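You operate a simulated robot arm through the tools that you are given. There is no shell and no other tool. Be economical: measure what you need, move in short steps, check, and stop when the job is done.

You are at the controls of a simulated robot arm. One attempt, no reset.

Task
Take the box of plasters and leave it on top of the white tile panel. Close the top drawer. Push the middle drawer shut. Take the rubber float and leave it on the small orange tile panel. Put the sink strainer on the clear worktop by the corner. Take the sealer applicator and put it on the white order slip. Take the end cap and put it on the top of the pipe casing. Put the beaker in the sink. Do these in any order. Set down upright: rubber float, beaker.
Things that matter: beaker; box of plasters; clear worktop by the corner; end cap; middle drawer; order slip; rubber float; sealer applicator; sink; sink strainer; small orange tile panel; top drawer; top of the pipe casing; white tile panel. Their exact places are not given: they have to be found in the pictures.

The check looks at the end state, three seconds after you hand in, the way a careful person would. Anything else that was tipped, shoved, dropped, spilled or broken makes it a failure. Lids that push on must go on centred and level and be pressed home; caps that screw on are set level and turned clockwise until they are tight.

Robot
A 6-joint arm with a two-finger gripper on a trunk, on a base that drives. Base frame: it is fixed to the floor where the robot stands at the start and does not move with it; the origin is under the middle of the robot, x ahead of it, y to its left, z up. Units: cm, degrees, N and s.
With the tool pointing down near the work surface it reaches from about 10 to 66 cm from the robot's upright axis, wherever it stands. Its first joint turns from -166.0 to 166.0 degrees. Places, roughly: beaker (8x8x9 cm) [-410, -180, 50]; clear worktop by the corner [-330, 50, 90]; end cap (4x4x5 cm) [-320, 50, 90]; middle drawer [-90, 30, 50]; order slip [-325, 50, 100]; rubber float (15x7x7 cm) [-100, 60, 90]; sealer applicator (9x6x5 cm) [-280, 60, 90]; sink [-140, 60, 70]; sink strainer (8x8x6 cm) [-140, 60, 70]; small orange tile panel (25x14x3 cm) [-250, 60, 90]; top drawer [-90, 40, 80]; top of the pipe casing (17x31 cm) [-414, -180, 44]; white tile panel (25x14x3 cm) [-80, 50, 90]. Payload 1.57 kg.
The tool frame sits at the grasp point between the pads (the TCP): z along the fingers, y along the line on which they close. The tips reach 2.1 cm beyond it. The gripper opens to 7 cm. The gripper's body begins 5 cm behind the TCP.
Orientation is that of the tool frame in the base frame, as a unit quaternion [w, x, y, z]. With the fingers straight down and closing along the base's y, the tool's x points along the base's -x, its y along +y and its z along -z.

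Tools
- The arm moves only by the tool jog_arm. Its argument "targets" is a list of rows, each a list of 7 numbers: the opening, from 0 (shut) to 1 (fully open), then the shift along the base's x, y, z in cm, then the turn, a rotation vector about the base's x, y, z in rad. In form: [[fingers, tx, ty, tz, wx, wy, wz], ...]. A call has 1 to 8 rows; each row is the pose to reach, as a shift and turn from the pose commanded when the call began. Each row takes 0.2 s and may step no farther than 5 cm and 8.6 degrees from the row before; otherwise, or with a gripper value out of range, the whole call is refused. Where a pose cannot be reached the arm comes as near as it can. A force on the tool above 40 N (or 10 N above the force at the start of the call, whichever is more), or a blocked arm, ends the call early, and 0.2 s more pass. Each finger halts on what it meets, pressing with about 30 N; the grip force reading is that of the motor and also rises with nothing between the fingers. The clock runs only during rows and for 0.2 s after the last one: add rows that repeat a pose to give the fingers time. The reply holds the time, the measured pose of the TCP, the force on the tool along the base axes, the opening and the grip force, in the units named above and with some noise, with the torque about the TCP (base axes, N m) and any sound that the robot's microphone picked up.
- Cameras (640 x 400 px; columns grow to the right, rows downward): "scene" is now at [-2.03, 19.28, 145.68]; the picture's right is [0.66, -0.75, 0.00], its down [-0.70, -0.61, -0.36] and it looks along [0.27, 0.24, -0.93] (base axes); focal length 214 px, centre (320, 200). "wrist" rides on the gripper at [7.9, 0.4, -8.1] in the tool frame; the picture's right is [-0.05, 1.00, 0.00], its down [-0.67, -0.04, -0.75] and it looks along [-0.74, -0.04, 0.67] (tool axes); focal length 256 px, centre (320, 200).
- snapshot(camera): a new picture of that camera. The clock stands still meanwhile.
- roll_base(legs): drives the robot by 1 to 6 legs, each [ahead, left, turn to the left] in cm, cm and degrees, along the robot's own axes; the way and the turn of a leg run together, so that a leg with both is an arc; at most 150 cm and 180 degrees a leg. The arm and the cameras ride along, it lands a little off, and it stops where it bumps. It gives what a move gives.
- aim_head(pan, tilt): turns the head with the scene camera to pan (to the left, within 155 degrees either way) and tilt (down, from -29 to 69), counted from straight ahead of the robot. It gives what a move gives.
- point_at(camera, pixels): for up to 12 pixels [column, row] of the newest picture of that camera ("zoom" is the newest enlarged one), the place [x, y, z] in the base frame of the surface seen there, good to about 0.2 cm. The clock stands still meanwhile.
- inspect(camera, box): a new picture of the part [left, top, right, bottom] of that camera's present view, enlarged. The clock stands still meanwhile.
- close_job(): hands the job in; it is judged then, once.

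Work in short steps. Measure before you move; look again where a grasp or a placing could have gone wrong, and mend it. You have 138 turns and 162 pictures in all, those below and enlarged ones among them. Open the gripper and draw the arm clear of the work before you hand the job in, unless the task says otherwise.

The tools are called after "Emit:" as a command line: name --pt "numbers of a row" for each row, then --argument value for the rest, lists and objects as JSON in quotes. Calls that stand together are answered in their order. jog_arm: Moves the arm, as the interface text tells. Its arguments: {"type":"object","properties":{"targets":{"type":"array"}},"required":["targets"]} The other tools are called the same way: roll_base (legs) drives the base; aim_head (pan, tilt) turns the head that bears the scene camera; snapshot (camera) takes a picture; point_at (camera, pixels) gives the place of the surface under pixels of a picture; inspect (camera, box) takes an enlarged picture of a part of a camera's view; close_job () hands the job in.

At the start:

```text
time_s: 0.0
position: [-32.62, 23.4, 116.36]
tcp_rot: [0.001, 0.0, 1.0, 0.0]
ft_force: [-0.6, -0.4, 0.2]
torque: [-0.02, 0.0, -0.02]
finger_gap: 7.0
gripper_force: 0.1
robot x, y, heading: [-0.12, 0.13, -0.1]
head pan, tilt: [41.1, 68.8]
```

scene: 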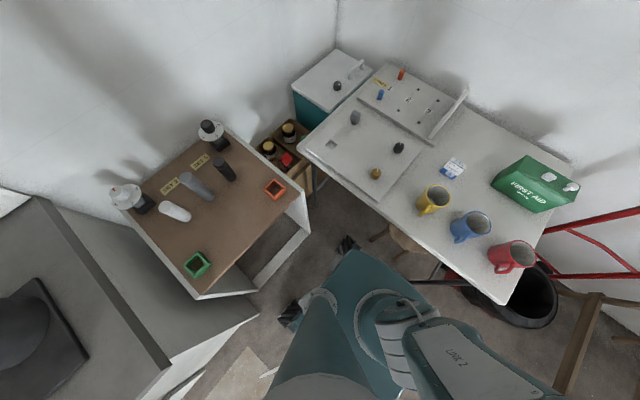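
wrist: 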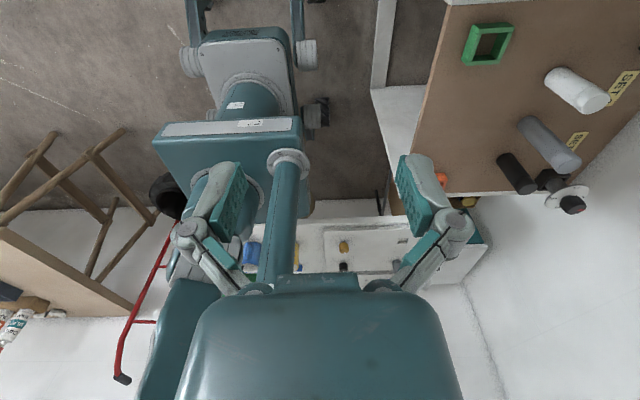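

I start by looking around toward -x, where the work places are said to be.

Emit:
aim_head --pan 140 --tilt 30

Emit:
snapshot --camera "scene"

```text
time_s: 1.8
position: [-32.64, 23.42, 116.54]
tcp_rot: [0.001, -0.001, 1.0, 0.0]
ft_force: [0.4, -0.5, -0.4]
torque: [0.0, 0.0, 0.0]
finger_gap: 7.03
gripper_force: 0.0
robot x, y, heading: [0.14, -0.2, 0.1]
head pan, tilt: [140.0, 30.0]
```

```text
159 pictures are left
```

scene: 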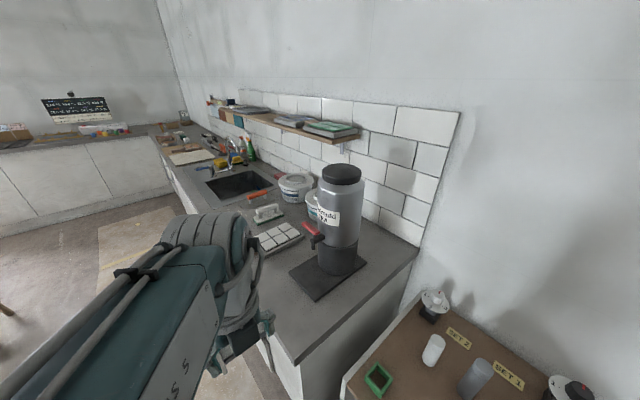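

The worktop runs along the left wall. I enlarge it and measure key points.

Emit:
inspect --camera "scene" --box '[140, 80, 380, 230]'

Emit:
point_at --camera "scene" --pixels '[[280, 237], [267, 213], [294, 362], [415, 246], [235, 183], [258, 195], [205, 140], [190, 157], [297, 380], [320, 280], [150, 240]]'

```text
2.67 times, centred on (260, 155) of scene
```

zoom: 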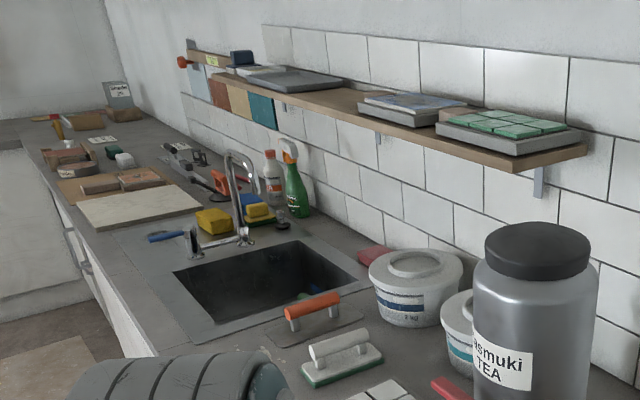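

```text
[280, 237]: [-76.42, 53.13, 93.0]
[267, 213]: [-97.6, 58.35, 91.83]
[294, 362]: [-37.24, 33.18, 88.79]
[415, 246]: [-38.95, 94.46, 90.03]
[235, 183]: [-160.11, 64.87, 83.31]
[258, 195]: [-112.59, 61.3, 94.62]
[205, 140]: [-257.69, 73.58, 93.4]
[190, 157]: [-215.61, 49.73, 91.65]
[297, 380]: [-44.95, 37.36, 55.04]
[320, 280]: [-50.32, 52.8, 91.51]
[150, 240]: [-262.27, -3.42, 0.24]
```

I look down at the drawers and the other side of the floor.

Emit:
aim_head --pan 155 --tilt 60

Emit:
snapshot --camera "scene"

Emit:
aim_head --pan -150 --tilt 35

Emit:
snapshot --camera "scene"

```text
time_s: 2.7
position: [-32.67, 23.39, 116.55]
tcp_rot: [0.0, 0.0, 1.0, 0.0]
ft_force: [0.0, -0.2, 0.4]
torque: [0.0, 0.0, 0.01]
finger_gap: 7.02
gripper_force: 0.1
robot x, y, heading: [-0.03, -0.12, 0.1]
head pan, tilt: [154.7, 60.0]
```

```text
157 pictures are left
```

scene: 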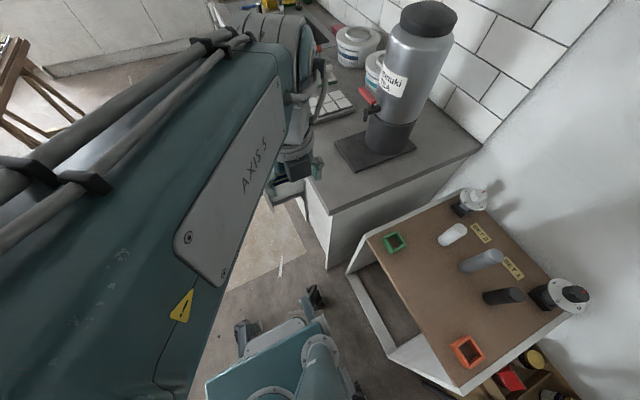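

```text
time_s: 6.8
position: [-32.66, 23.44, 116.48]
tcp_rot: [0.0, 0.001, 1.0, 0.0]
ft_force: [0.9, -0.1, 0.8]
torque: [0.01, 0.0, 0.0]
finger_gap: 7.01
gripper_force: 0.1
robot x, y, heading: [-0.49, 0.08, 0.1]
head pan, tilt: [-150.0, 35.0]
```

```text
156 pictures are left
```

scene: 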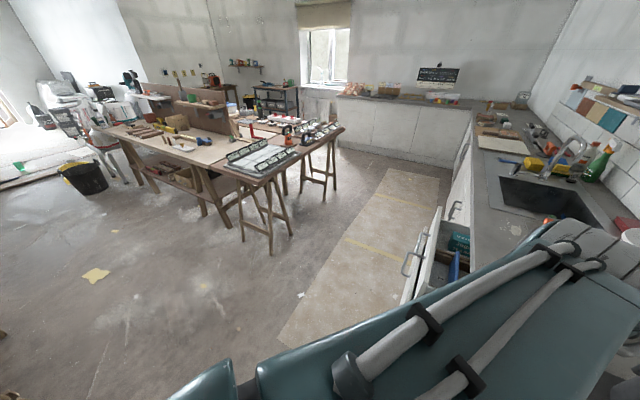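

The open drawers show at about (435,255) and the trestle at (270,250). I measure them.

Emit:
inspect --camera "scene" --box '[380, 170, 500, 310]'

Emit:
point_at --camera "scene" --pixels '[[270, 255], [290, 225], [410, 260], [436, 212], [407, 295], [424, 262], [300, 295], [350, 350], [336, 125], [310, 135], [510, 110]]'

```text
2.86 times, centred on (440, 240) of scene
```

zoom: 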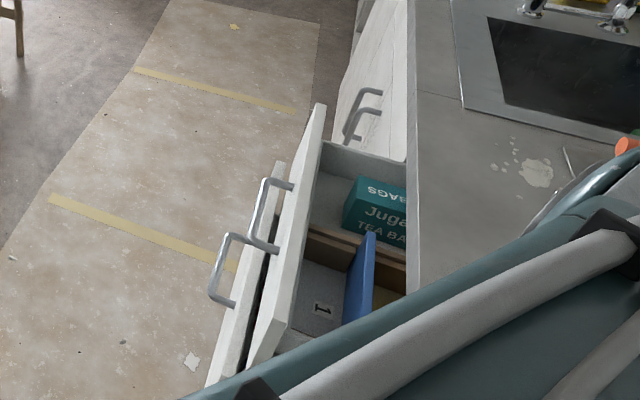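

```text
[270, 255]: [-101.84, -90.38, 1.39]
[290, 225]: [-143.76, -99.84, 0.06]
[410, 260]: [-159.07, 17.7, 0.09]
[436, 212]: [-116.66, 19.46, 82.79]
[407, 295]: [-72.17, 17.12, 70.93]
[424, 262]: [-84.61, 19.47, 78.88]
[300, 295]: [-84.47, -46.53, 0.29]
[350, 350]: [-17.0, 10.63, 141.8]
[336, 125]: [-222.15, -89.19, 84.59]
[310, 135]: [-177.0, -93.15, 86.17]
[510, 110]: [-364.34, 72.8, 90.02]
```

The floor is clear between the counter (y≥33, drawers to y≈15) and the trestle (y≈-90). I drive back alongside and turn to face the counter.

Emit:
roll_base --legs '[[-90, -35, 0], [0, 0, 90]]'

Emit:
aim_head --pan 0 --tilt 50

Emit:
snapshot --camera "scene"

```text
time_s: 15.7
position: [-114.52, -66.94, 116.49]
tcp_rot: [0.0, -0.701, 0.713, 0.0]
ft_force: [-0.9, -0.7, 0.5]
torque: [-0.02, 0.03, -0.01]
finger_gap: 6.98
gripper_force: 0.0
robot x, y, heading: [-90.44, -34.29, 89.1]
head pan, tilt: [-150.0, 35.0]
```

```text
time_s: 18.1
position: [-114.25, -66.76, 116.61]
tcp_rot: [0.0, -0.701, 0.713, 0.0]
ft_force: [0.0, -0.2, -0.9]
torque: [0.02, 0.02, -0.02]
finger_gap: 6.99
gripper_force: 0.1
robot x, y, heading: [-90.58, -34.52, 88.9]
head pan, tilt: [0.0, 50.0]
```

```text
154 pictures are left
```

scene: 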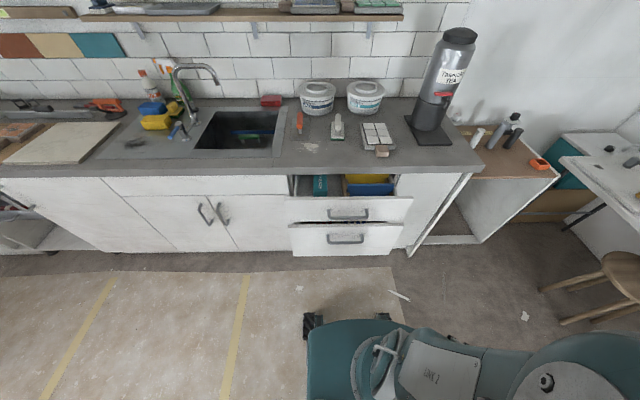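

I enlarge the counter and the drawers.

Emit:
inspect --camera "scene" --box '[240, 70, 480, 220]'

Emit:
inspect --camera "scene" --box '[60, 40, 300, 190]'

Emit:
point_at --camera "scene" --pixels '[[349, 210], [348, 236], [349, 225], [380, 205], [310, 205], [383, 152], [378, 133], [337, 127], [300, 122], [271, 100], [240, 133]]'

```text
2.67 times, centred on (360, 145) of scene
```

zoom: 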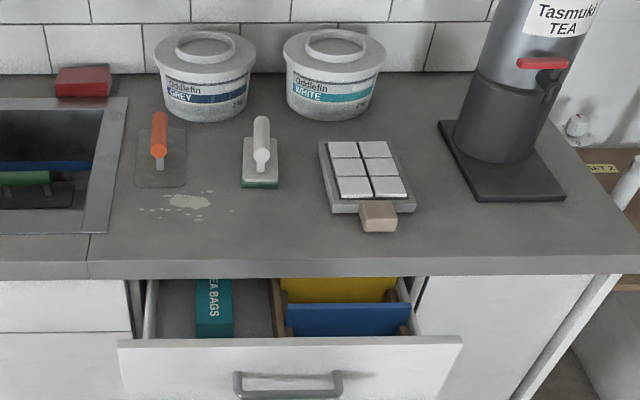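

```text
2.67 times, centred on (180, 115) of scene
```

zoom: 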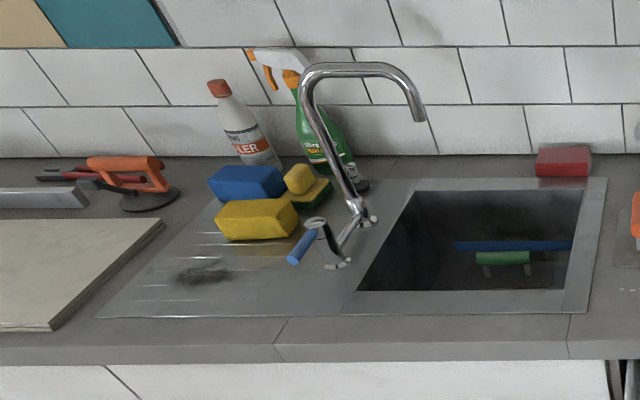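

```text
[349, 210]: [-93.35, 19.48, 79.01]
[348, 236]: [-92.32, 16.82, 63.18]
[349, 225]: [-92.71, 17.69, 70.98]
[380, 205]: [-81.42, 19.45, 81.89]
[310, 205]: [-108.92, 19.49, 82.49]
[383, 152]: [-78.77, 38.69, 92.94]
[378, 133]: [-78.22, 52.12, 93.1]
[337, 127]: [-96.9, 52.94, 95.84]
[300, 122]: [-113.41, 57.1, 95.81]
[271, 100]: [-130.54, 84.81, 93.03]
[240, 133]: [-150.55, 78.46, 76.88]
```

I look for the box of plasters: the red box by the wall and the things in the drawer.

Emit:
inspect --camera "scene" --box '[280, 160, 424, 250]'

Emit:
inspect --camera "scene" --box '[190, 85, 302, 155]'

Emit:
inspect --camera "scene" --box '[320, 105, 416, 165]'

```text
4.44 times, centred on (352, 205) of scene
```

zoom: 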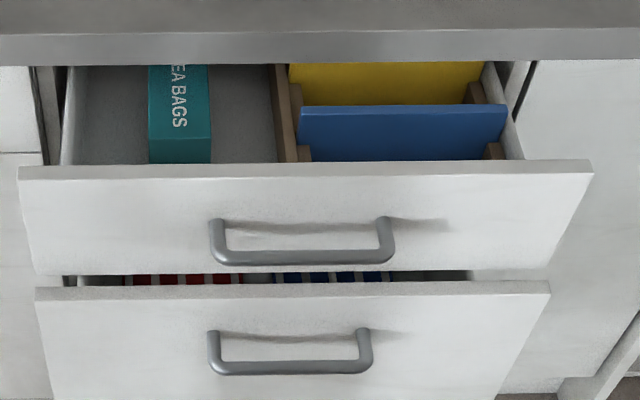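

```text
5.71 times, centred on (246, 120) of scene
```

zoom: 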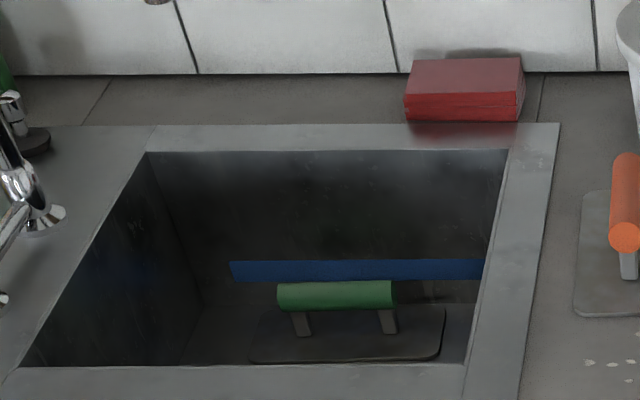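

```text
6.67 times, centred on (368, 135) of scene
```

zoom: 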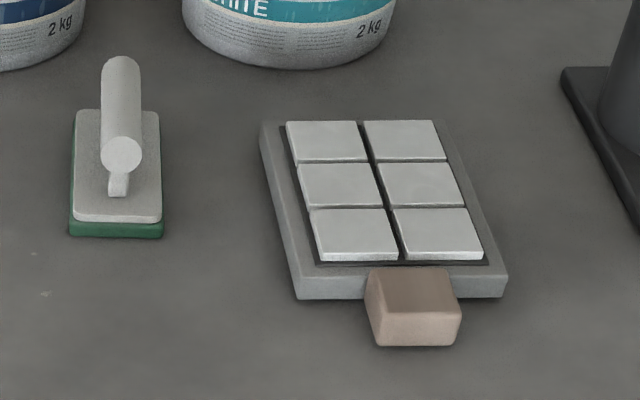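

The white/blue packet by the FIRST AID kit on the starting table may be the plasters; I look there from here.

Emit:
aim_head --pan -75 --tilt 25

Emit:
snapshot --camera "scene"

```text
time_s: 19.5
position: [-114.46, -67.02, 116.57]
tcp_rot: [0.001, -0.701, 0.713, 0.0]
ft_force: [-0.9, -0.1, 0.6]
torque: [0.02, -0.03, 0.03]
finger_gap: 7.0
gripper_force: 0.1
robot x, y, heading: [-90.41, -34.63, 89.1]
head pan, tilt: [-75.0, 25.0]
```

```text
148 pictures are left
```

scene: 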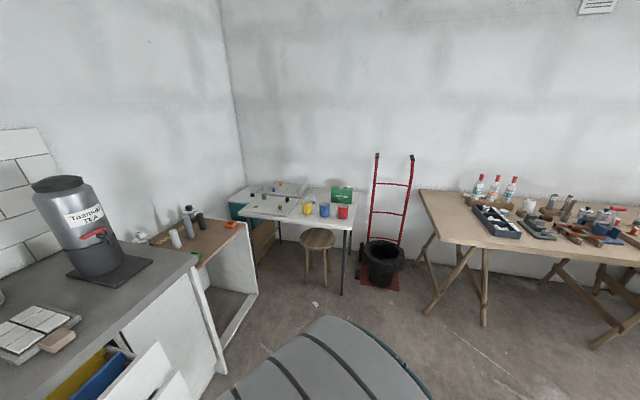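

Emit:
inspect --camera "scene" --box '[240, 165, 384, 255]'

Emit:
point_at --camera "scene" --pixels '[[310, 202], [350, 195], [320, 240], [352, 226], [307, 212], [340, 213], [313, 203]]'

```text
4.44 times, centred on (312, 210) of scene
```

zoom: 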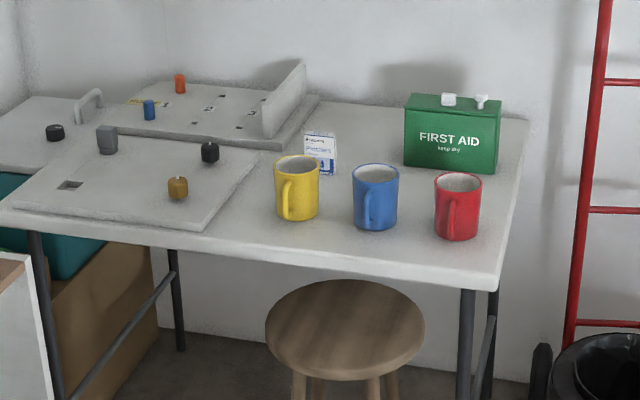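

```text
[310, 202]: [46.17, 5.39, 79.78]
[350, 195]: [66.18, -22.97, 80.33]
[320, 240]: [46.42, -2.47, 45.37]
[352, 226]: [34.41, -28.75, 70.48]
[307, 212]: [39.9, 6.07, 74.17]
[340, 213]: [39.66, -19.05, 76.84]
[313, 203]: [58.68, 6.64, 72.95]
```

The plasters box is the white/blue packet at about (60, 6). First I swing the arm round from behind to the front, turning the tool along.

Emit:
jog_arm --pt "1 -3.5 3.3 0 0 0 -0.12" --pt "1 -6.8 6.8 0 0 0 -0.24" --pt "1 -9.6 10.7 0 0 0 -0.36" --pt "1 -12 14.9 0 0 0 -0.48" --pt "1 -13.8 19.4 0 0 0 -0.6" --pt "1 -15.1 24 0 0 0 -0.72" --pt "1 -15.8 28.8 0 0 0 -0.84" --pt "1 -16 33.6 0 0 0 -0.96"

```text
time_s: 20.3
position: [-117.34, -64.01, 116.54]
tcp_rot: [0.0, -0.663, 0.749, 0.001]
ft_force: [0.5, -0.4, 0.3]
torque: [-0.01, 0.02, 0.01]
finger_gap: 6.99
gripper_force: 0.1
robot x, y, heading: [-90.84, -34.39, 88.9]
head pan, tilt: [-75.0, 25.0]
stopped in row 3: the arm was blocked; the commanded pose is now the measured one
```

The arm was blocked; I look at the arm itself to see why.

Emit:
aim_head --pan 150 --tilt 45

Emit:
snapshot --camera "scene"

Emit:
snapshot --camera "wrist"

Emit:
point_at --camera "wrist" --pixels '[[240, 60], [235, 130], [285, 160], [280, 230], [280, 265], [200, 310], [320, 290], [250, 20]]'

```text
time_s: 23.5
position: [-117.31, -64.04, 116.66]
tcp_rot: [0.0, -0.662, 0.75, 0.001]
ft_force: [-0.5, 0.0, 0.6]
torque: [-0.01, 0.02, 0.02]
finger_gap: 6.99
gripper_force: 0.1
robot x, y, heading: [-90.36, -34.6, 89.2]
head pan, tilt: [150.0, 45.0]
```

```text
146 pictures are left
```

scene: 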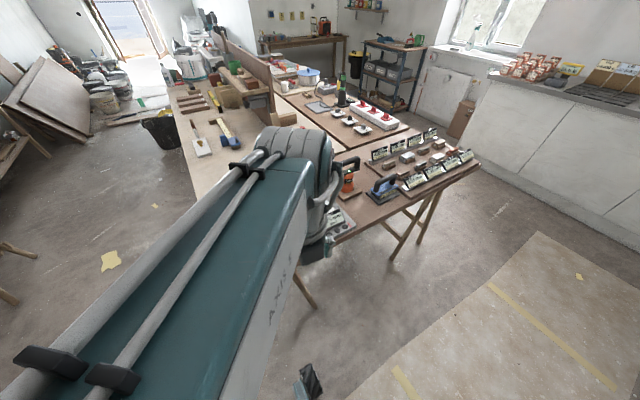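

```text
145 pictures are left
```

wrist: 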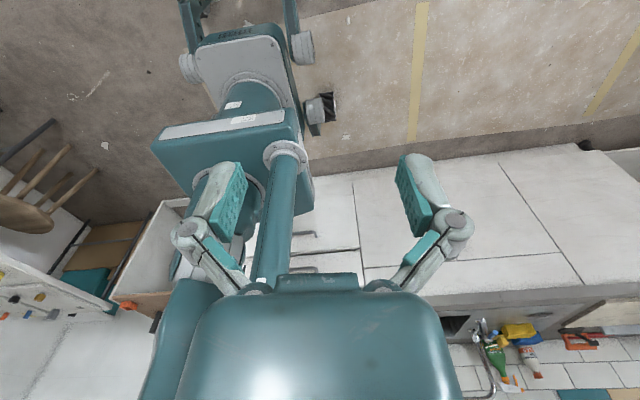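

```text
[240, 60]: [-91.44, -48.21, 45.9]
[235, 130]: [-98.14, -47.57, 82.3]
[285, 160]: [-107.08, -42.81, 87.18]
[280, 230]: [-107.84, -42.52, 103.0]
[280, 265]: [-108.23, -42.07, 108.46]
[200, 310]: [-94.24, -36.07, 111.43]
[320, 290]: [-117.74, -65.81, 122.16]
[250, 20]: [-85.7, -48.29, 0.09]
```

The head mast post stands at about (-108,-42), in the way of that swing. I try the other way round (behind, to the right).

Emit:
jog_arm --pt "1 3.5 -3.3 0 0 0 0.12" --pt "1 7.2 -6.0 0 0 0 0.24" --pt "1 11.3 -8.4 0 0 0 0.36" --pt "1 15.6 -10.2 0 0 0 0.48" --pt "1 20.2 -11.5 0 0 0 0.6" --pt "1 24.9 -12.2 0 0 0 0.72" --pt "1 29.7 -12.2 0 0 0 0.84" --pt "1 34.4 -11.7 0 0 0 0.96"

```text
time_s: 25.3
position: [-101.97, -70.07, 116.06]
tcp_rot: [0.001, 0.933, -0.36, 0.001]
ft_force: [0.4, -0.4, -0.4]
torque: [0.06, 0.01, 0.02]
finger_gap: 7.01
gripper_force: 0.1
out of reach, approached as far as the arm can: row 4, 5, 6, 7, 8
robot x, y, heading: [-90.17, -34.5, 89.3]
head pan, tilt: [150.0, 45.0]
```

The arm sits between its first-joint limit and the mast. I raise the tool high to see whether the forearm can clear the head on top of the mast.

Emit:
jog_arm --pt "1 0 0 5 0 0 -0.12" --pt "1 0 0 10 0 0 -0.24" --pt "1 0 0 15 0 0 -0.36" --pt "1 0 0 20 0 0 -0.48" --pt "1 0 0 25 0 0 -0.6" --pt "1 0 0 30 0 0 -0.6" --pt "1 0 0 35 0 0 -0.6" --pt "1 0 0 40 0 0 -0.6"

Emit:
snapshot --camera "scene"

Emit:
snapshot --camera "wrist"

```text
time_s: 27.1
position: [-102.12, -68.43, 136.06]
tcp_rot: [-0.001, 0.785, -0.62, 0.0]
ft_force: [-0.3, 0.4, 0.0]
torque: [0.02, 0.03, -0.01]
finger_gap: 6.98
gripper_force: 0.1
out of reach, approached as far as the arm can: row 5, 6, 7, 8
robot x, y, heading: [-90.19, -34.23, 89.4]
head pan, tilt: [150.0, 45.0]
```

```text
144 pictures are left
```

scene: 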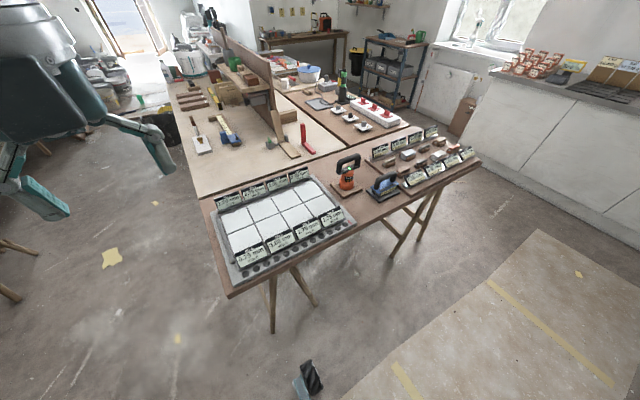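

```text
143 pictures are left
```

wrist: 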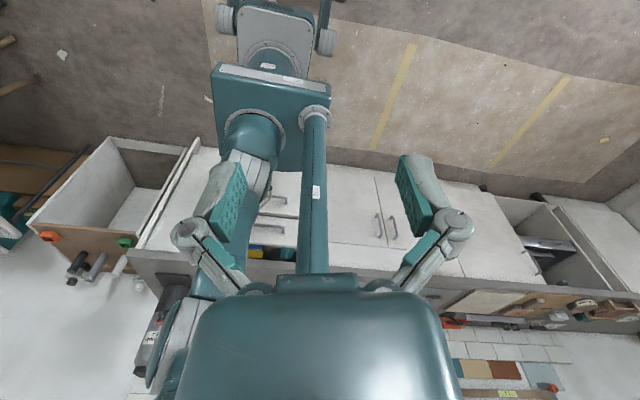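

The arm is stretched there. I try tilting the tool outward to horizontal while drawing in, so the arm can stand nearly upright and pass the mast.

Emit:
jog_arm --pt "0.5 -0.8 -2.5 0.3 -0.138 0.045 0" --pt "0 -1.6 -4.9 1.0 -0.276 0.09 0" --pt "0 -2.3 -7.1 2.3 -0.413 0.135 0" --pt "0 -3 -9.2 4.1 -0.551 0.18 0" --pt "0 -3.6 -11 6.3 -0.689 0.225 0" --pt "0 -4.1 -12.4 8.9 -0.827 0.27 0" --pt "0 -4.4 -13.5 11.8 -0.964 0.315 0" --pt "0 -4.6 -14.2 15 -1.102 0.36 0"

```text
time_s: 28.9
position: [-107.13, -83.66, 150.49]
tcp_rot: [0.504, 0.663, -0.521, 0.188]
ft_force: [-0.2, 0.2, -0.1]
torque: [0.01, 0.0, 0.0]
finger_gap: 0.0
gripper_force: 29.1
robot x, y, heading: [-90.3, -34.64, 89.3]
head pan, tilt: [150.0, 45.0]
```

That worked. I continue: draw in and up so the arm stands nearly upright with the tool level.

Emit:
jog_arm --pt "0 0.8 2.4 3 -0.066 0.022 0" --pt "0 1.6 4.8 6 -0.133 0.043 0" --pt "0 2.4 7.2 9 -0.2 0.065 0" --pt "0 3.2 9.6 12 -0.266 0.087 0" --pt "0 4 12 15 -0.333 0.109 0" --pt "0 4.6 14.2 18 -0.39 0.127 0"

Emit:
snapshot --camera "wrist"

```text
time_s: 29.9
position: [-106.42, -83.55, 153.55]
tcp_rot: [0.535, 0.647, -0.502, 0.208]
ft_force: [-0.9, -0.1, 0.6]
torque: [0.01, 0.01, 0.0]
finger_gap: 0.01
gripper_force: 28.5
robot x, y, heading: [-90.35, -34.15, 89.3]
head pan, tilt: [150.0, 45.0]
stopped in row 4: the arm was blocked; the commanded pose is now the measured one
```

```text
142 pictures are left
```

wrist: 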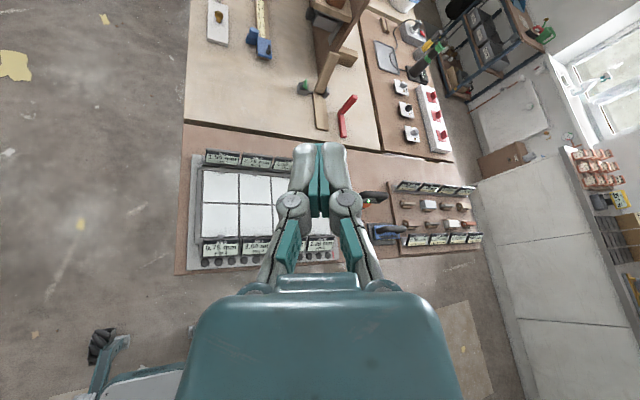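

Blocked again; I look at the trunk and elbow from the mast camera.

Emit:
aim_head --pan -110 --tilt 20

Emit:
snapshot --camera "scene"

Emit:
aim_head --pan -60 --tilt 60

Emit:
snapshot --camera "scene"

```text
time_s: 33.5
position: [-106.65, -83.83, 153.15]
tcp_rot: [0.532, 0.649, -0.504, 0.206]
ft_force: [0.5, 0.6, 0.1]
torque: [0.01, -0.01, 0.02]
finger_gap: 0.01
gripper_force: 28.7
robot x, y, heading: [-90.52, -34.66, 89.2]
head pan, tilt: [-110.0, 20.0]
```

```text
141 pictures are left
```

scene: 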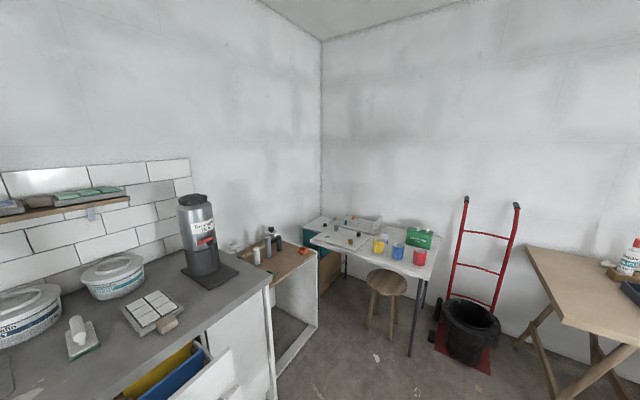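

```text
time_s: 34.7
position: [-106.61, -83.96, 153.18]
tcp_rot: [0.533, 0.648, -0.503, 0.207]
ft_force: [1.2, -0.6, -0.4]
torque: [-0.04, 0.01, 0.02]
finger_gap: 0.02
gripper_force: 28.0
robot x, y, heading: [-90.65, -34.36, 89.0]
head pan, tilt: [-60.0, 60.0]
```

```text
140 pictures are left
```

scene: 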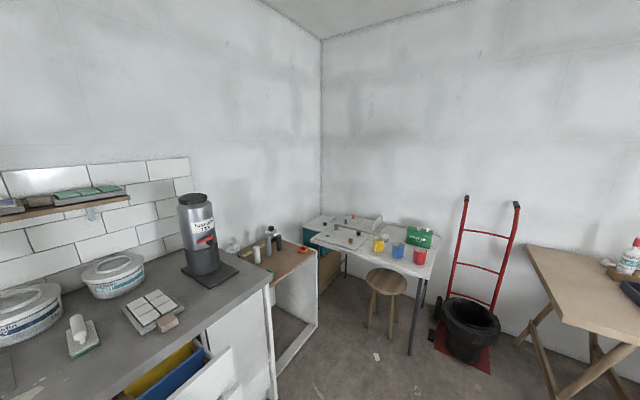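

The head is jammed against the arm (its view did not change), so the head is what blocks. I turn the head outward, away from the arm, and retry.

Emit:
aim_head --pan 90 --tilt 30

Emit:
jog_arm --pt "0 0.8 2.4 3 -0.066 0.022 0" --pt "0 1.6 4.8 6 -0.133 0.043 0" --pt "0 2.4 7.2 9 -0.2 0.065 0" --pt "0 3.2 9.6 12 -0.266 0.087 0" --pt "0 4 12 15 -0.333 0.109 0"

Emit:
snapshot --camera "scene"

```text
time_s: 37.0
position: [-106.71, -83.46, 153.74]
tcp_rot: [0.537, 0.645, -0.503, 0.207]
ft_force: [-0.4, -0.3, 0.8]
torque: [0.0, -0.02, -0.02]
finger_gap: 0.02
gripper_force: 28.3
robot x, y, heading: [-90.13, -34.61, 89.0]
head pan, tilt: [90.0, 30.0]
```

```text
time_s: 38.4
position: [-104.53, -80.25, 161.81]
tcp_rot: [0.607, 0.603, -0.461, 0.237]
ft_force: [-0.5, -0.3, 0.0]
torque: [-0.03, 0.02, -0.02]
finger_gap: 0.0
gripper_force: 28.3
robot x, y, heading: [-90.59, -34.83, 89.1]
head pan, tilt: [90.0, 30.0]
stopped in row 5: the arm was blocked; the commanded pose is now the measured one
```

```text
139 pictures are left
```

scene: 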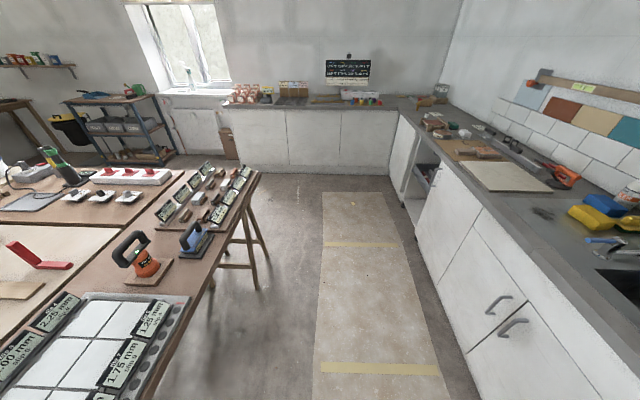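

It now stands higher (z 162). I try the sweep clockwise at this height.

Emit:
jog_arm --pt "0 -4.4 1.6 0 0 0 -0.1" --pt "0 -8.8 3.7 0 0 0 -0.2" --pt "0 -12.8 6.2 0 0 0 -0.3" --pt "0 -16.6 9 0 0 0 -0.4" --pt "0 -20.1 12.3 0 0 0 -0.5" --pt "0 -23.3 15.9 0 0 0 -0.6" --pt "0 -26 19.7 0 0 0 -0.7" --pt "0 -28.4 23.9 0 0 0 -0.8"

```text
time_s: 39.9
position: [-125.66, -76.89, 154.51]
tcp_rot: [-0.588, -0.531, 0.602, -0.102]
ft_force: [-0.4, 0.1, 1.0]
torque: [0.0, 0.01, 0.02]
finger_gap: 0.0
gripper_force: 28.3
robot x, y, heading: [-90.42, -34.53, 88.9]
head pan, tilt: [90.0, 30.0]
stopped in row 7: the arm was blocked; the commanded pose is now the measured one
```

The mast truly limits the arm to roughly azimuth 140–163° of the robot; I'll work in that sector by choosing the base heading. First I drive to fetch the plasters: slide right, then turn so the arm points to the table.

Emit:
roll_base --legs '[[0, -74, 0], [0, 0, 116]]'

Emit:
aim_head --pan 150 --tilt 45

Emit:
snapshot --camera "scene"

```text
time_s: 48.6
position: [37.26, -52.94, 154.31]
tcp_rot: [0.245, 0.797, 0.102, 0.543]
ft_force: [0.4, -0.7, -0.3]
torque: [0.01, 0.0, -0.01]
finger_gap: 0.0
gripper_force: 29.3
robot x, y, heading: [-15.32, -35.88, -158.6]
head pan, tilt: [90.0, 30.0]
```

```text
time_s: 49.9
position: [37.61, -52.44, 153.88]
tcp_rot: [0.241, 0.799, 0.106, 0.541]
ft_force: [-0.3, -0.1, -0.5]
torque: [0.0, 0.02, 0.01]
finger_gap: 0.02
gripper_force: 28.4
robot x, y, heading: [-15.64, -36.13, -158.7]
head pan, tilt: [150.0, 45.0]
```

```text
138 pictures are left
```

scene: 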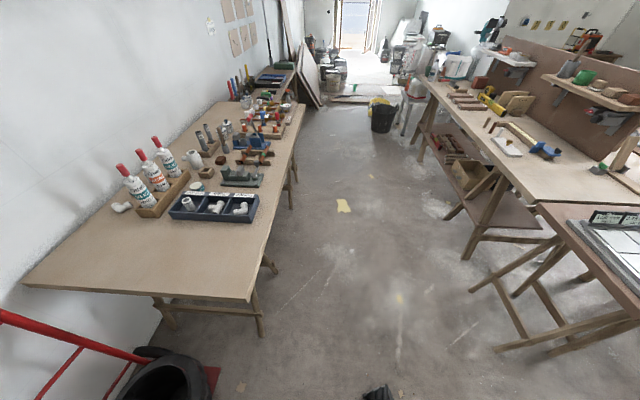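

The head is jammed by the raised forearm. I turn the arm back toward azimuth ~155° and put the tool down again.

Emit:
jog_arm --pt "0 -0.3 1.7 -4.2 0.041 0.139 0" --pt "0 -1.1 3.5 -8.1 0.082 0.278 0" --pt "0 -2.3 5.5 -11.8 0.123 0.417 0" --pt "0 -3.8 7.6 -15.1 0.164 0.556 0" --pt "0 -5.7 9.8 -17.9 0.205 0.695 0" --pt "1 -7.8 12.1 -20.4 0.246 0.834 0" --pt "1 -10.1 14.4 -22.3 0.287 0.973 0" --pt "1 -12.5 16.8 -23.8 0.328 1.112 0"

Emit:
aim_head --pan 154 --tilt 40

Emit:
snapshot --camera "scene"

```text
time_s: 51.7
position: [24.65, -35.76, 130.25]
tcp_rot: [0.027, 0.99, 0.129, 0.049]
ft_force: [1.1, 0.4, 0.2]
torque: [0.0, -0.01, -0.01]
finger_gap: 6.99
gripper_force: 0.0
robot x, y, heading: [-15.62, -35.77, -159.2]
head pan, tilt: [150.0, 45.0]
```

```text
time_s: 52.4
position: [24.7, -35.81, 130.36]
tcp_rot: [0.028, 0.99, 0.132, 0.052]
ft_force: [-0.3, -0.3, 0.2]
torque: [-0.01, -0.01, -0.01]
finger_gap: 7.02
gripper_force: 0.0
robot x, y, heading: [-15.63, -36.18, -159.1]
head pan, tilt: [154.0, 40.0]
```

```text
137 pictures are left
```

scene: 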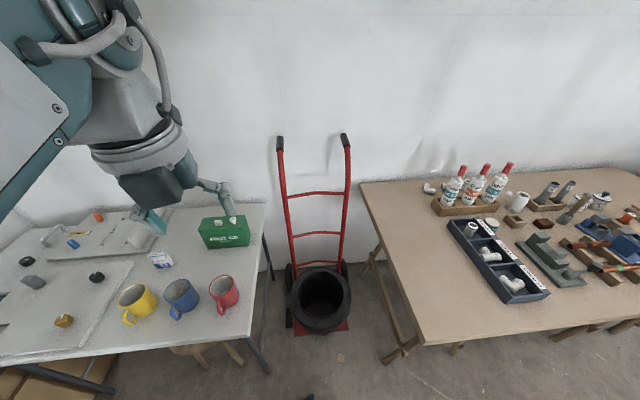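

Now the plasters box shows at (160,259). I enlarge and measure.

Emit:
inspect --camera "scene" --box '[80, 200, 280, 325]'

Emit:
point_at --camera "scene" --pixels '[[160, 259], [160, 251], [158, 265], [264, 370], [235, 352], [185, 350], [138, 290], [180, 285], [222, 285], [248, 335], [160, 343]]'

```text
3.20 times, centred on (180, 262) of scene
```

zoom: 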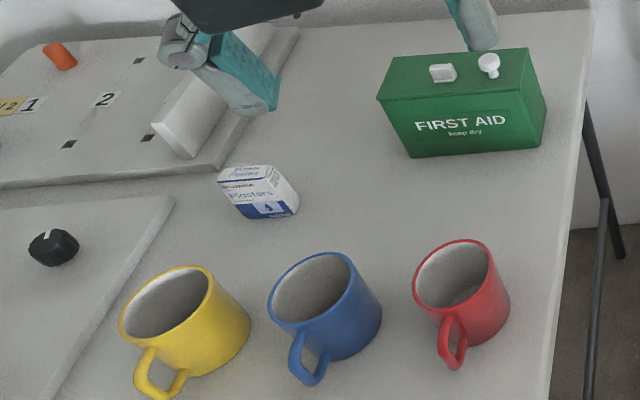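

```text
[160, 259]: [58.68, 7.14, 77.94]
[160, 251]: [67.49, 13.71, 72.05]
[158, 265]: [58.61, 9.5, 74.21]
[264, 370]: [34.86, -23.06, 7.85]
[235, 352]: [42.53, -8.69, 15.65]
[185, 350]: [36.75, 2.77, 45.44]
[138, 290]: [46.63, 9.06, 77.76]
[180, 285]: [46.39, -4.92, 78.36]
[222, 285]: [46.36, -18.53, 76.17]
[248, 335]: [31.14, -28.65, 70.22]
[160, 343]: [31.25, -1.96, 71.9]
```

Emit:
point_at --camera "zoom" --pixels '[[222, 184], [276, 180], [245, 172], [255, 196], [288, 196], [240, 212], [290, 213], [262, 180], [232, 171], [268, 168]]'

```text
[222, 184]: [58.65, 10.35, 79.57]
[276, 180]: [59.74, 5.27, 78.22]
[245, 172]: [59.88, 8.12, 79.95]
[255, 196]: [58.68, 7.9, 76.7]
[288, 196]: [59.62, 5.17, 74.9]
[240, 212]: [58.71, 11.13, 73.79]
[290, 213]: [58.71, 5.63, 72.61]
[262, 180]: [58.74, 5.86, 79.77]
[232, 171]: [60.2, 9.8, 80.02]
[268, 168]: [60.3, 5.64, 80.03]
```

The box stands at about (60,8), z 72–80; mugs stand in front. I move the base to about (-10,2), heading -152, keeping clear of stool and tables.

Emit:
roll_base --legs '[[-18.8, -33.5, 0], [0, 0, 7]]'

Emit:
snapshot --camera "scene"

```text
time_s: 55.4
position: [29.55, 7.41, 130.41]
tcp_rot: [0.023, 0.979, 0.194, 0.052]
ft_force: [0.8, 0.2, 0.3]
torque: [0.0, 0.03, 0.01]
finger_gap: 7.0
gripper_force: 0.1
robot x, y, heading: [-10.28, 2.53, -151.7]
head pan, tilt: [154.0, 40.0]
```

```text
135 pictures are left
```

scene: 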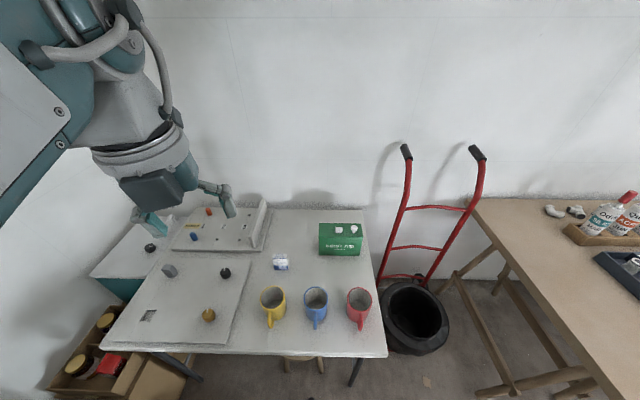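

A good view. I enlarge the box once more for its edges.

Emit:
inspect --camera "scene" --box '[240, 235, 320, 285]'

```text
8.00 times, centred on (280, 260) of scene
```

zoom: 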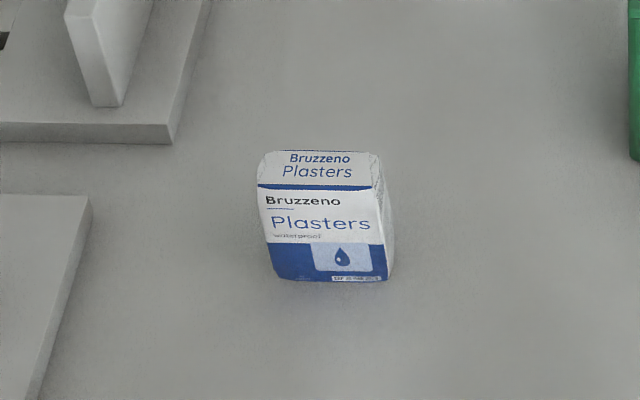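

Emit:
point_at --camera "zoom" --pixels '[[262, 190], [370, 190], [268, 156], [366, 157], [283, 275], [382, 276], [380, 175], [391, 262], [320, 154], [80, 210]]'

```text
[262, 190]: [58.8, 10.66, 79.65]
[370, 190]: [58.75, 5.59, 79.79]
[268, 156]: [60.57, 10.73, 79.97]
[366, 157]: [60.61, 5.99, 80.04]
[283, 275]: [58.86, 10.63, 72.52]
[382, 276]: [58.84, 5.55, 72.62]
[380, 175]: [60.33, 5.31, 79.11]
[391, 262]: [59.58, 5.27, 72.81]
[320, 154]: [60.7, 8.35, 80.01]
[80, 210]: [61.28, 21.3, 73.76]
```

Box: x 58.7–61, y 5.3–10.8, z 72–80. I tilt the tool 30° outward with the fingers closing along y, and approach to above it.

Emit:
jog_arm --pt "1 2.6 0.1 -3.75 0.029 -0.082 -0.074" --pt "1 5.1 0.2 -7.5 0.059 -0.165 -0.147" --pt "1 7.7 0.2 -11.25 0.088 -0.247 -0.221" --pt "1 10.2 0.3 -15 0.118 -0.33 -0.294" --pt "1 12.8 0.4 -18.75 0.147 -0.412 -0.368" --pt "1 15.4 0.5 -22.5 0.147 -0.412 -0.368" --pt "1 17.9 0.5 -26.25 0.147 -0.412 -0.368" --pt "1 20.5 0.6 -30 0.147 -0.412 -0.368"

Emit:
snapshot --camera "scene"

Emit:
snapshot --camera "wrist"

```text
time_s: 57.2
position: [49.41, 2.67, 99.07]
tcp_rot: [-0.028, 0.963, 0.019, 0.266]
ft_force: [-0.3, -0.7, 0.3]
torque: [0.02, -0.02, 0.02]
finger_gap: 7.0
gripper_force: 0.1
out of reach, approached as far as the arm can: row 2, 3, 4, 5, 6, 7, 8
robot x, y, heading: [-9.93, 2.32, -151.6]
head pan, tilt: [154.0, 40.0]
```

```text
133 pictures are left
```

scene: 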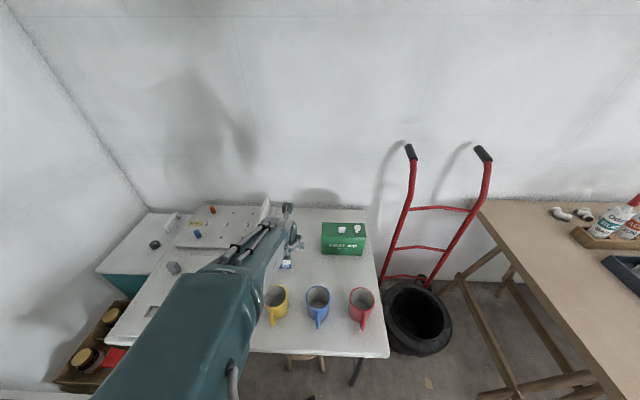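

```text
132 pictures are left
```

wrist: 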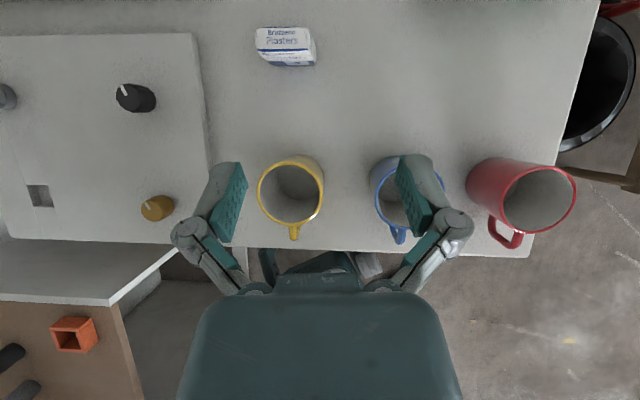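

The first joint limits y here; I turn the base 8° left and read the pose.

Emit:
roll_base --legs '[[0, 0, 8]]'

```text
time_s: 58.2
position: [48.7, 11.22, 99.07]
tcp_rot: [-0.047, 0.96, 0.087, 0.261]
ft_force: [0.0, 0.0, 0.8]
torque: [-0.01, 0.01, 0.02]
finger_gap: 7.01
gripper_force: 0.0
robot x, y, heading: [-10.19, 2.01, -143.4]
head pan, tilt: [154.0, 40.0]
```

I correct the yaw and move to the pre-grasp 9 cm back along the tool axis.

Emit:
jog_arm --pt "1 1.7 -0.8 -3.7 -0.023 0.004 -0.097" --pt "1 3.4 -1.6 -7.4 -0.046 0.007 -0.193" --pt "1 5 -2.4 -11.1 -0.046 0.007 -0.193" --pt "1 6.7 -3.2 -14.8 -0.046 0.007 -0.193" --pt "1 6.7 -3.2 -14.8 -0.046 0.007 -0.193"

Emit:
snapshot --camera "wrist"

```text
time_s: 59.4
position: [54.26, 4.73, 83.39]
tcp_rot: [-0.027, 0.964, 0.015, 0.264]
ft_force: [0.0, 0.2, 0.6]
torque: [0.04, 0.01, -0.01]
finger_gap: 6.99
gripper_force: 0.0
out of reach, approached as far as the arm can: row 1, 2, 3, 4, 5
robot x, y, heading: [-10.25, 2.13, -143.3]
head pan, tilt: [154.0, 40.0]
```

```text
131 pictures are left
```

wrist: 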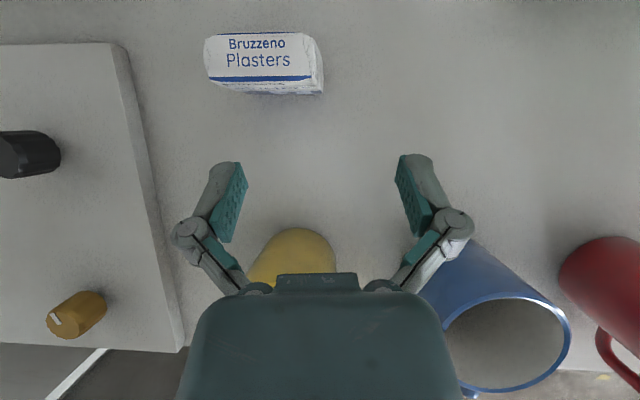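

Still limited. I test whether the tool's yaw is what limits it: turn the yaw +17° and shift +3 in y.

Emit:
jog_arm --pt "1 0 1 0 0 0 0.1" --pt "1 0 2 0 0 0 0.2" --pt "1 0 3 0 0 0 0.3" --pt "1 0 3 0 0 0 0.3"

```text
time_s: 60.4
position: [54.28, 7.7, 83.3]
tcp_rot: [-0.066, 0.951, 0.159, 0.257]
ft_force: [0.0, -0.7, 0.9]
torque: [0.04, -0.01, 0.0]
finger_gap: 6.99
gripper_force: 0.0
robot x, y, heading: [-10.98, 1.92, -143.4]
head pan, tilt: [154.0, 40.0]
```

Confirmed: the tool must be yawed counter-clockwise of the arm. An 8° yaw off the box is acceptable (needs 5.8 cm of 7). I line up with that and look.

Emit:
jog_arm --pt "1 0.8 -0.2 0.1 0 0 -0.1" --pt "1 1.6 -0.5 0.1 0 0 -0.2" --pt "1 1.6 -0.5 0.1 0 0 -0.2"

Emit:
snapshot --camera "wrist"

```text
time_s: 61.2
position: [55.92, 7.14, 83.36]
tcp_rot: [-0.041, 0.962, 0.063, 0.263]
ft_force: [0.1, 0.2, 0.0]
torque: [-0.01, 0.03, -0.02]
finger_gap: 7.01
gripper_force: 0.1
robot x, y, heading: [-10.12, 2.2, -143.4]
head pan, tilt: [154.0, 40.0]
```

```text
130 pictures are left
```

wrist: 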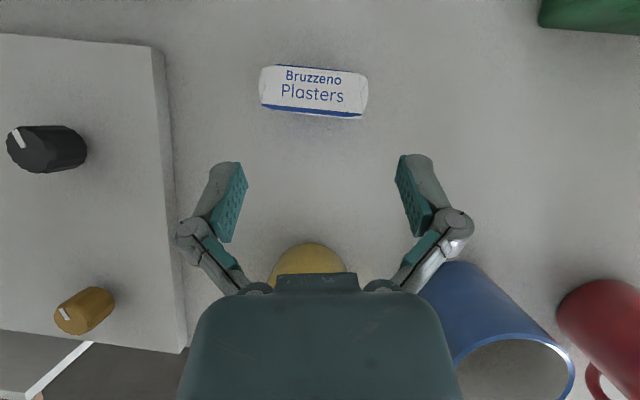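

Centred. I advance 8 cm along the tool axis and close.

Emit:
jog_arm --pt "1 2 0.45 -3.45 0 0 0" --pt "1 4 0.9 -6.9 0 0 0" --pt "1 4 0.9 -6.9 0 0 0" --pt "0 4 0.9 -6.9 0 0 0" --pt "0 4 0.9 -6.9 0 0 0"

Emit:
snapshot --camera "wrist"

```text
time_s: 62.4
position: [60.06, 8.14, 76.74]
tcp_rot: [-0.04, 0.962, 0.063, 0.263]
ft_force: [-0.9, -0.2, 11.1]
torque: [-0.28, 0.03, -0.03]
finger_gap: 6.14
gripper_force: 30.1
robot x, y, heading: [-9.66, 1.84, -143.6]
head pan, tilt: [154.0, 40.0]
```

```text
129 pictures are left
```

wrist: 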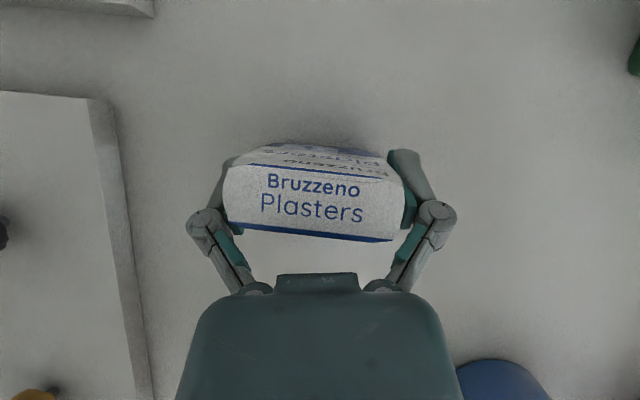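

Gap 6.14, gripped slightly skewed with 11 N upward. I lift a little and check.

Emit:
jog_arm --pt "0 0 0 2 0 0 0" --pt "0 0 0 5 0 0 0" --pt "0 0 0 8 0 0 0"

Emit:
snapshot --camera "wrist"

Emit:
snapshot --camera "scene"

```text
time_s: 63.2
position: [59.89, 8.27, 84.74]
tcp_rot: [-0.041, 0.962, 0.063, 0.263]
ft_force: [-0.2, 0.4, -0.5]
torque: [-0.01, -0.02, -0.02]
finger_gap: 6.05
gripper_force: 30.3
robot x, y, heading: [-10.2, 1.9, -143.4]
head pan, tilt: [154.0, 40.0]
```

```text
128 pictures are left
```

wrist: 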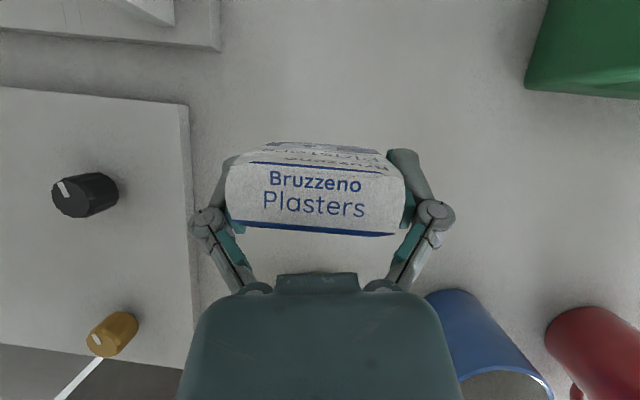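

```text
127 pictures are left
```

scene: 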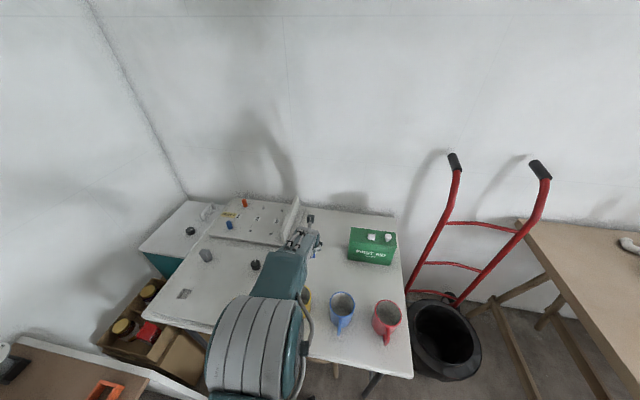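

The box is held. I lift up and draw in over the mugs.

Emit:
jog_arm --pt "0 0 0 4.9 0 0 0" --pt "0 0 0 9.8 0 0 0" --pt "0 -3.5 -0.4 13.2 0 0 0" --pt "0 -7 -0.8 16.6 0 0 0" --pt "0 -10.5 -1.2 20 0 0 0" --pt "0 -14 -1.6 23.4 0 0 0" --pt "0 -17.5 -2 26.8 0 0 0" --pt "0 -21 -2.4 30.2 0 0 0"

Emit:
roll_base --legs '[[35, 13.8, 0], [0, 0, 103]]'

Emit:
snapshot --camera "scene"

```text
time_s: 65.0
position: [38.97, 5.81, 114.69]
tcp_rot: [-0.042, 0.962, 0.066, 0.262]
ft_force: [-0.3, 0.5, -1.5]
torque: [0.02, 0.0, -0.01]
finger_gap: 6.03
gripper_force: 30.4
robot x, y, heading: [-10.07, 2.1, -143.3]
head pan, tilt: [154.0, 40.0]
```

```text
time_s: 71.8
position: [-44.96, 17.51, 114.72]
tcp_rot: [-0.233, 0.539, 0.799, 0.129]
ft_force: [-0.2, 0.3, 0.0]
torque: [0.0, 0.0, -0.01]
finger_gap: 5.96
gripper_force: 30.1
robot x, y, heading: [-29.3, -29.34, -38.7]
head pan, tilt: [154.0, 40.0]
```

```text
126 pictures are left
```

scene: 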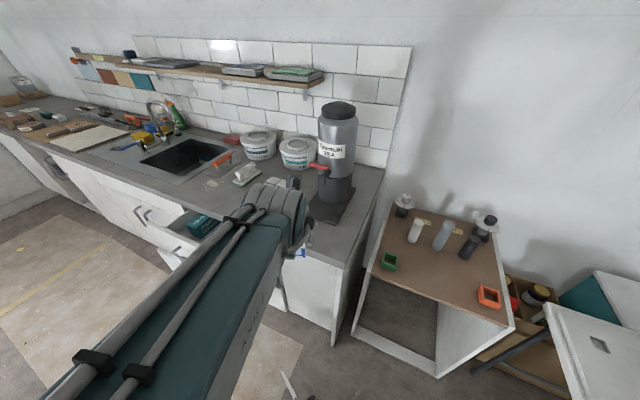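

I drive to about (-50,-8), which brings the box over the counter by the panel.

Emit:
roll_base --legs '[[-29.5, 3.7, 0]]'

Emit:
snapshot --camera "scene"

Emit:
snapshot --camera "wrist"

```text
time_s: 73.8
position: [-65.12, 39.17, 114.71]
tcp_rot: [-0.233, 0.541, 0.798, 0.13]
ft_force: [0.0, 0.2, 0.0]
torque: [0.04, -0.02, -0.01]
finger_gap: 5.93
gripper_force: 30.0
robot x, y, heading: [-49.72, -8.13, -39.3]
head pan, tilt: [154.0, 40.0]
```

```text
125 pictures are left
```

scene: 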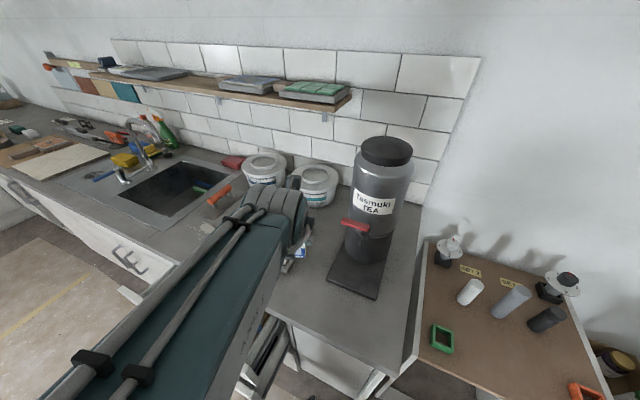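

```text
124 pictures are left
```

wrist: 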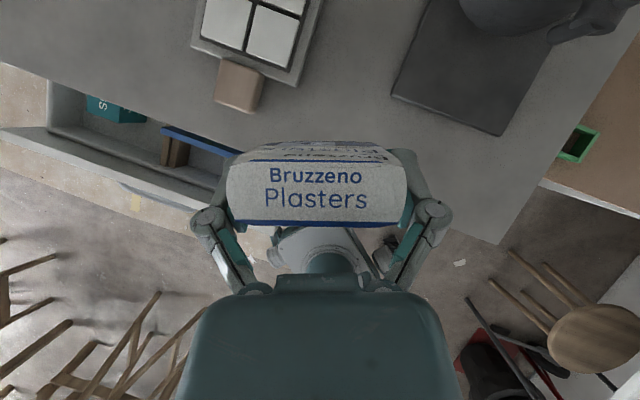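

I measure the panel's near corners and tiles in the wrist picture.

Emit:
point_at --camera "wrist" --pixels '[[270, 40], [225, 25], [291, 83], [193, 42], [238, 80], [275, 8], [400, 90], [498, 132]]'

```text
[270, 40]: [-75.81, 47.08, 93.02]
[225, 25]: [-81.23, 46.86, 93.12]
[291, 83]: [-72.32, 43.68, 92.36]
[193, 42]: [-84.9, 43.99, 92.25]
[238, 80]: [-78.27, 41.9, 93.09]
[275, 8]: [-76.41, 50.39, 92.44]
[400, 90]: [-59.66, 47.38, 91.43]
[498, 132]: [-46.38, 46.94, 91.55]
```

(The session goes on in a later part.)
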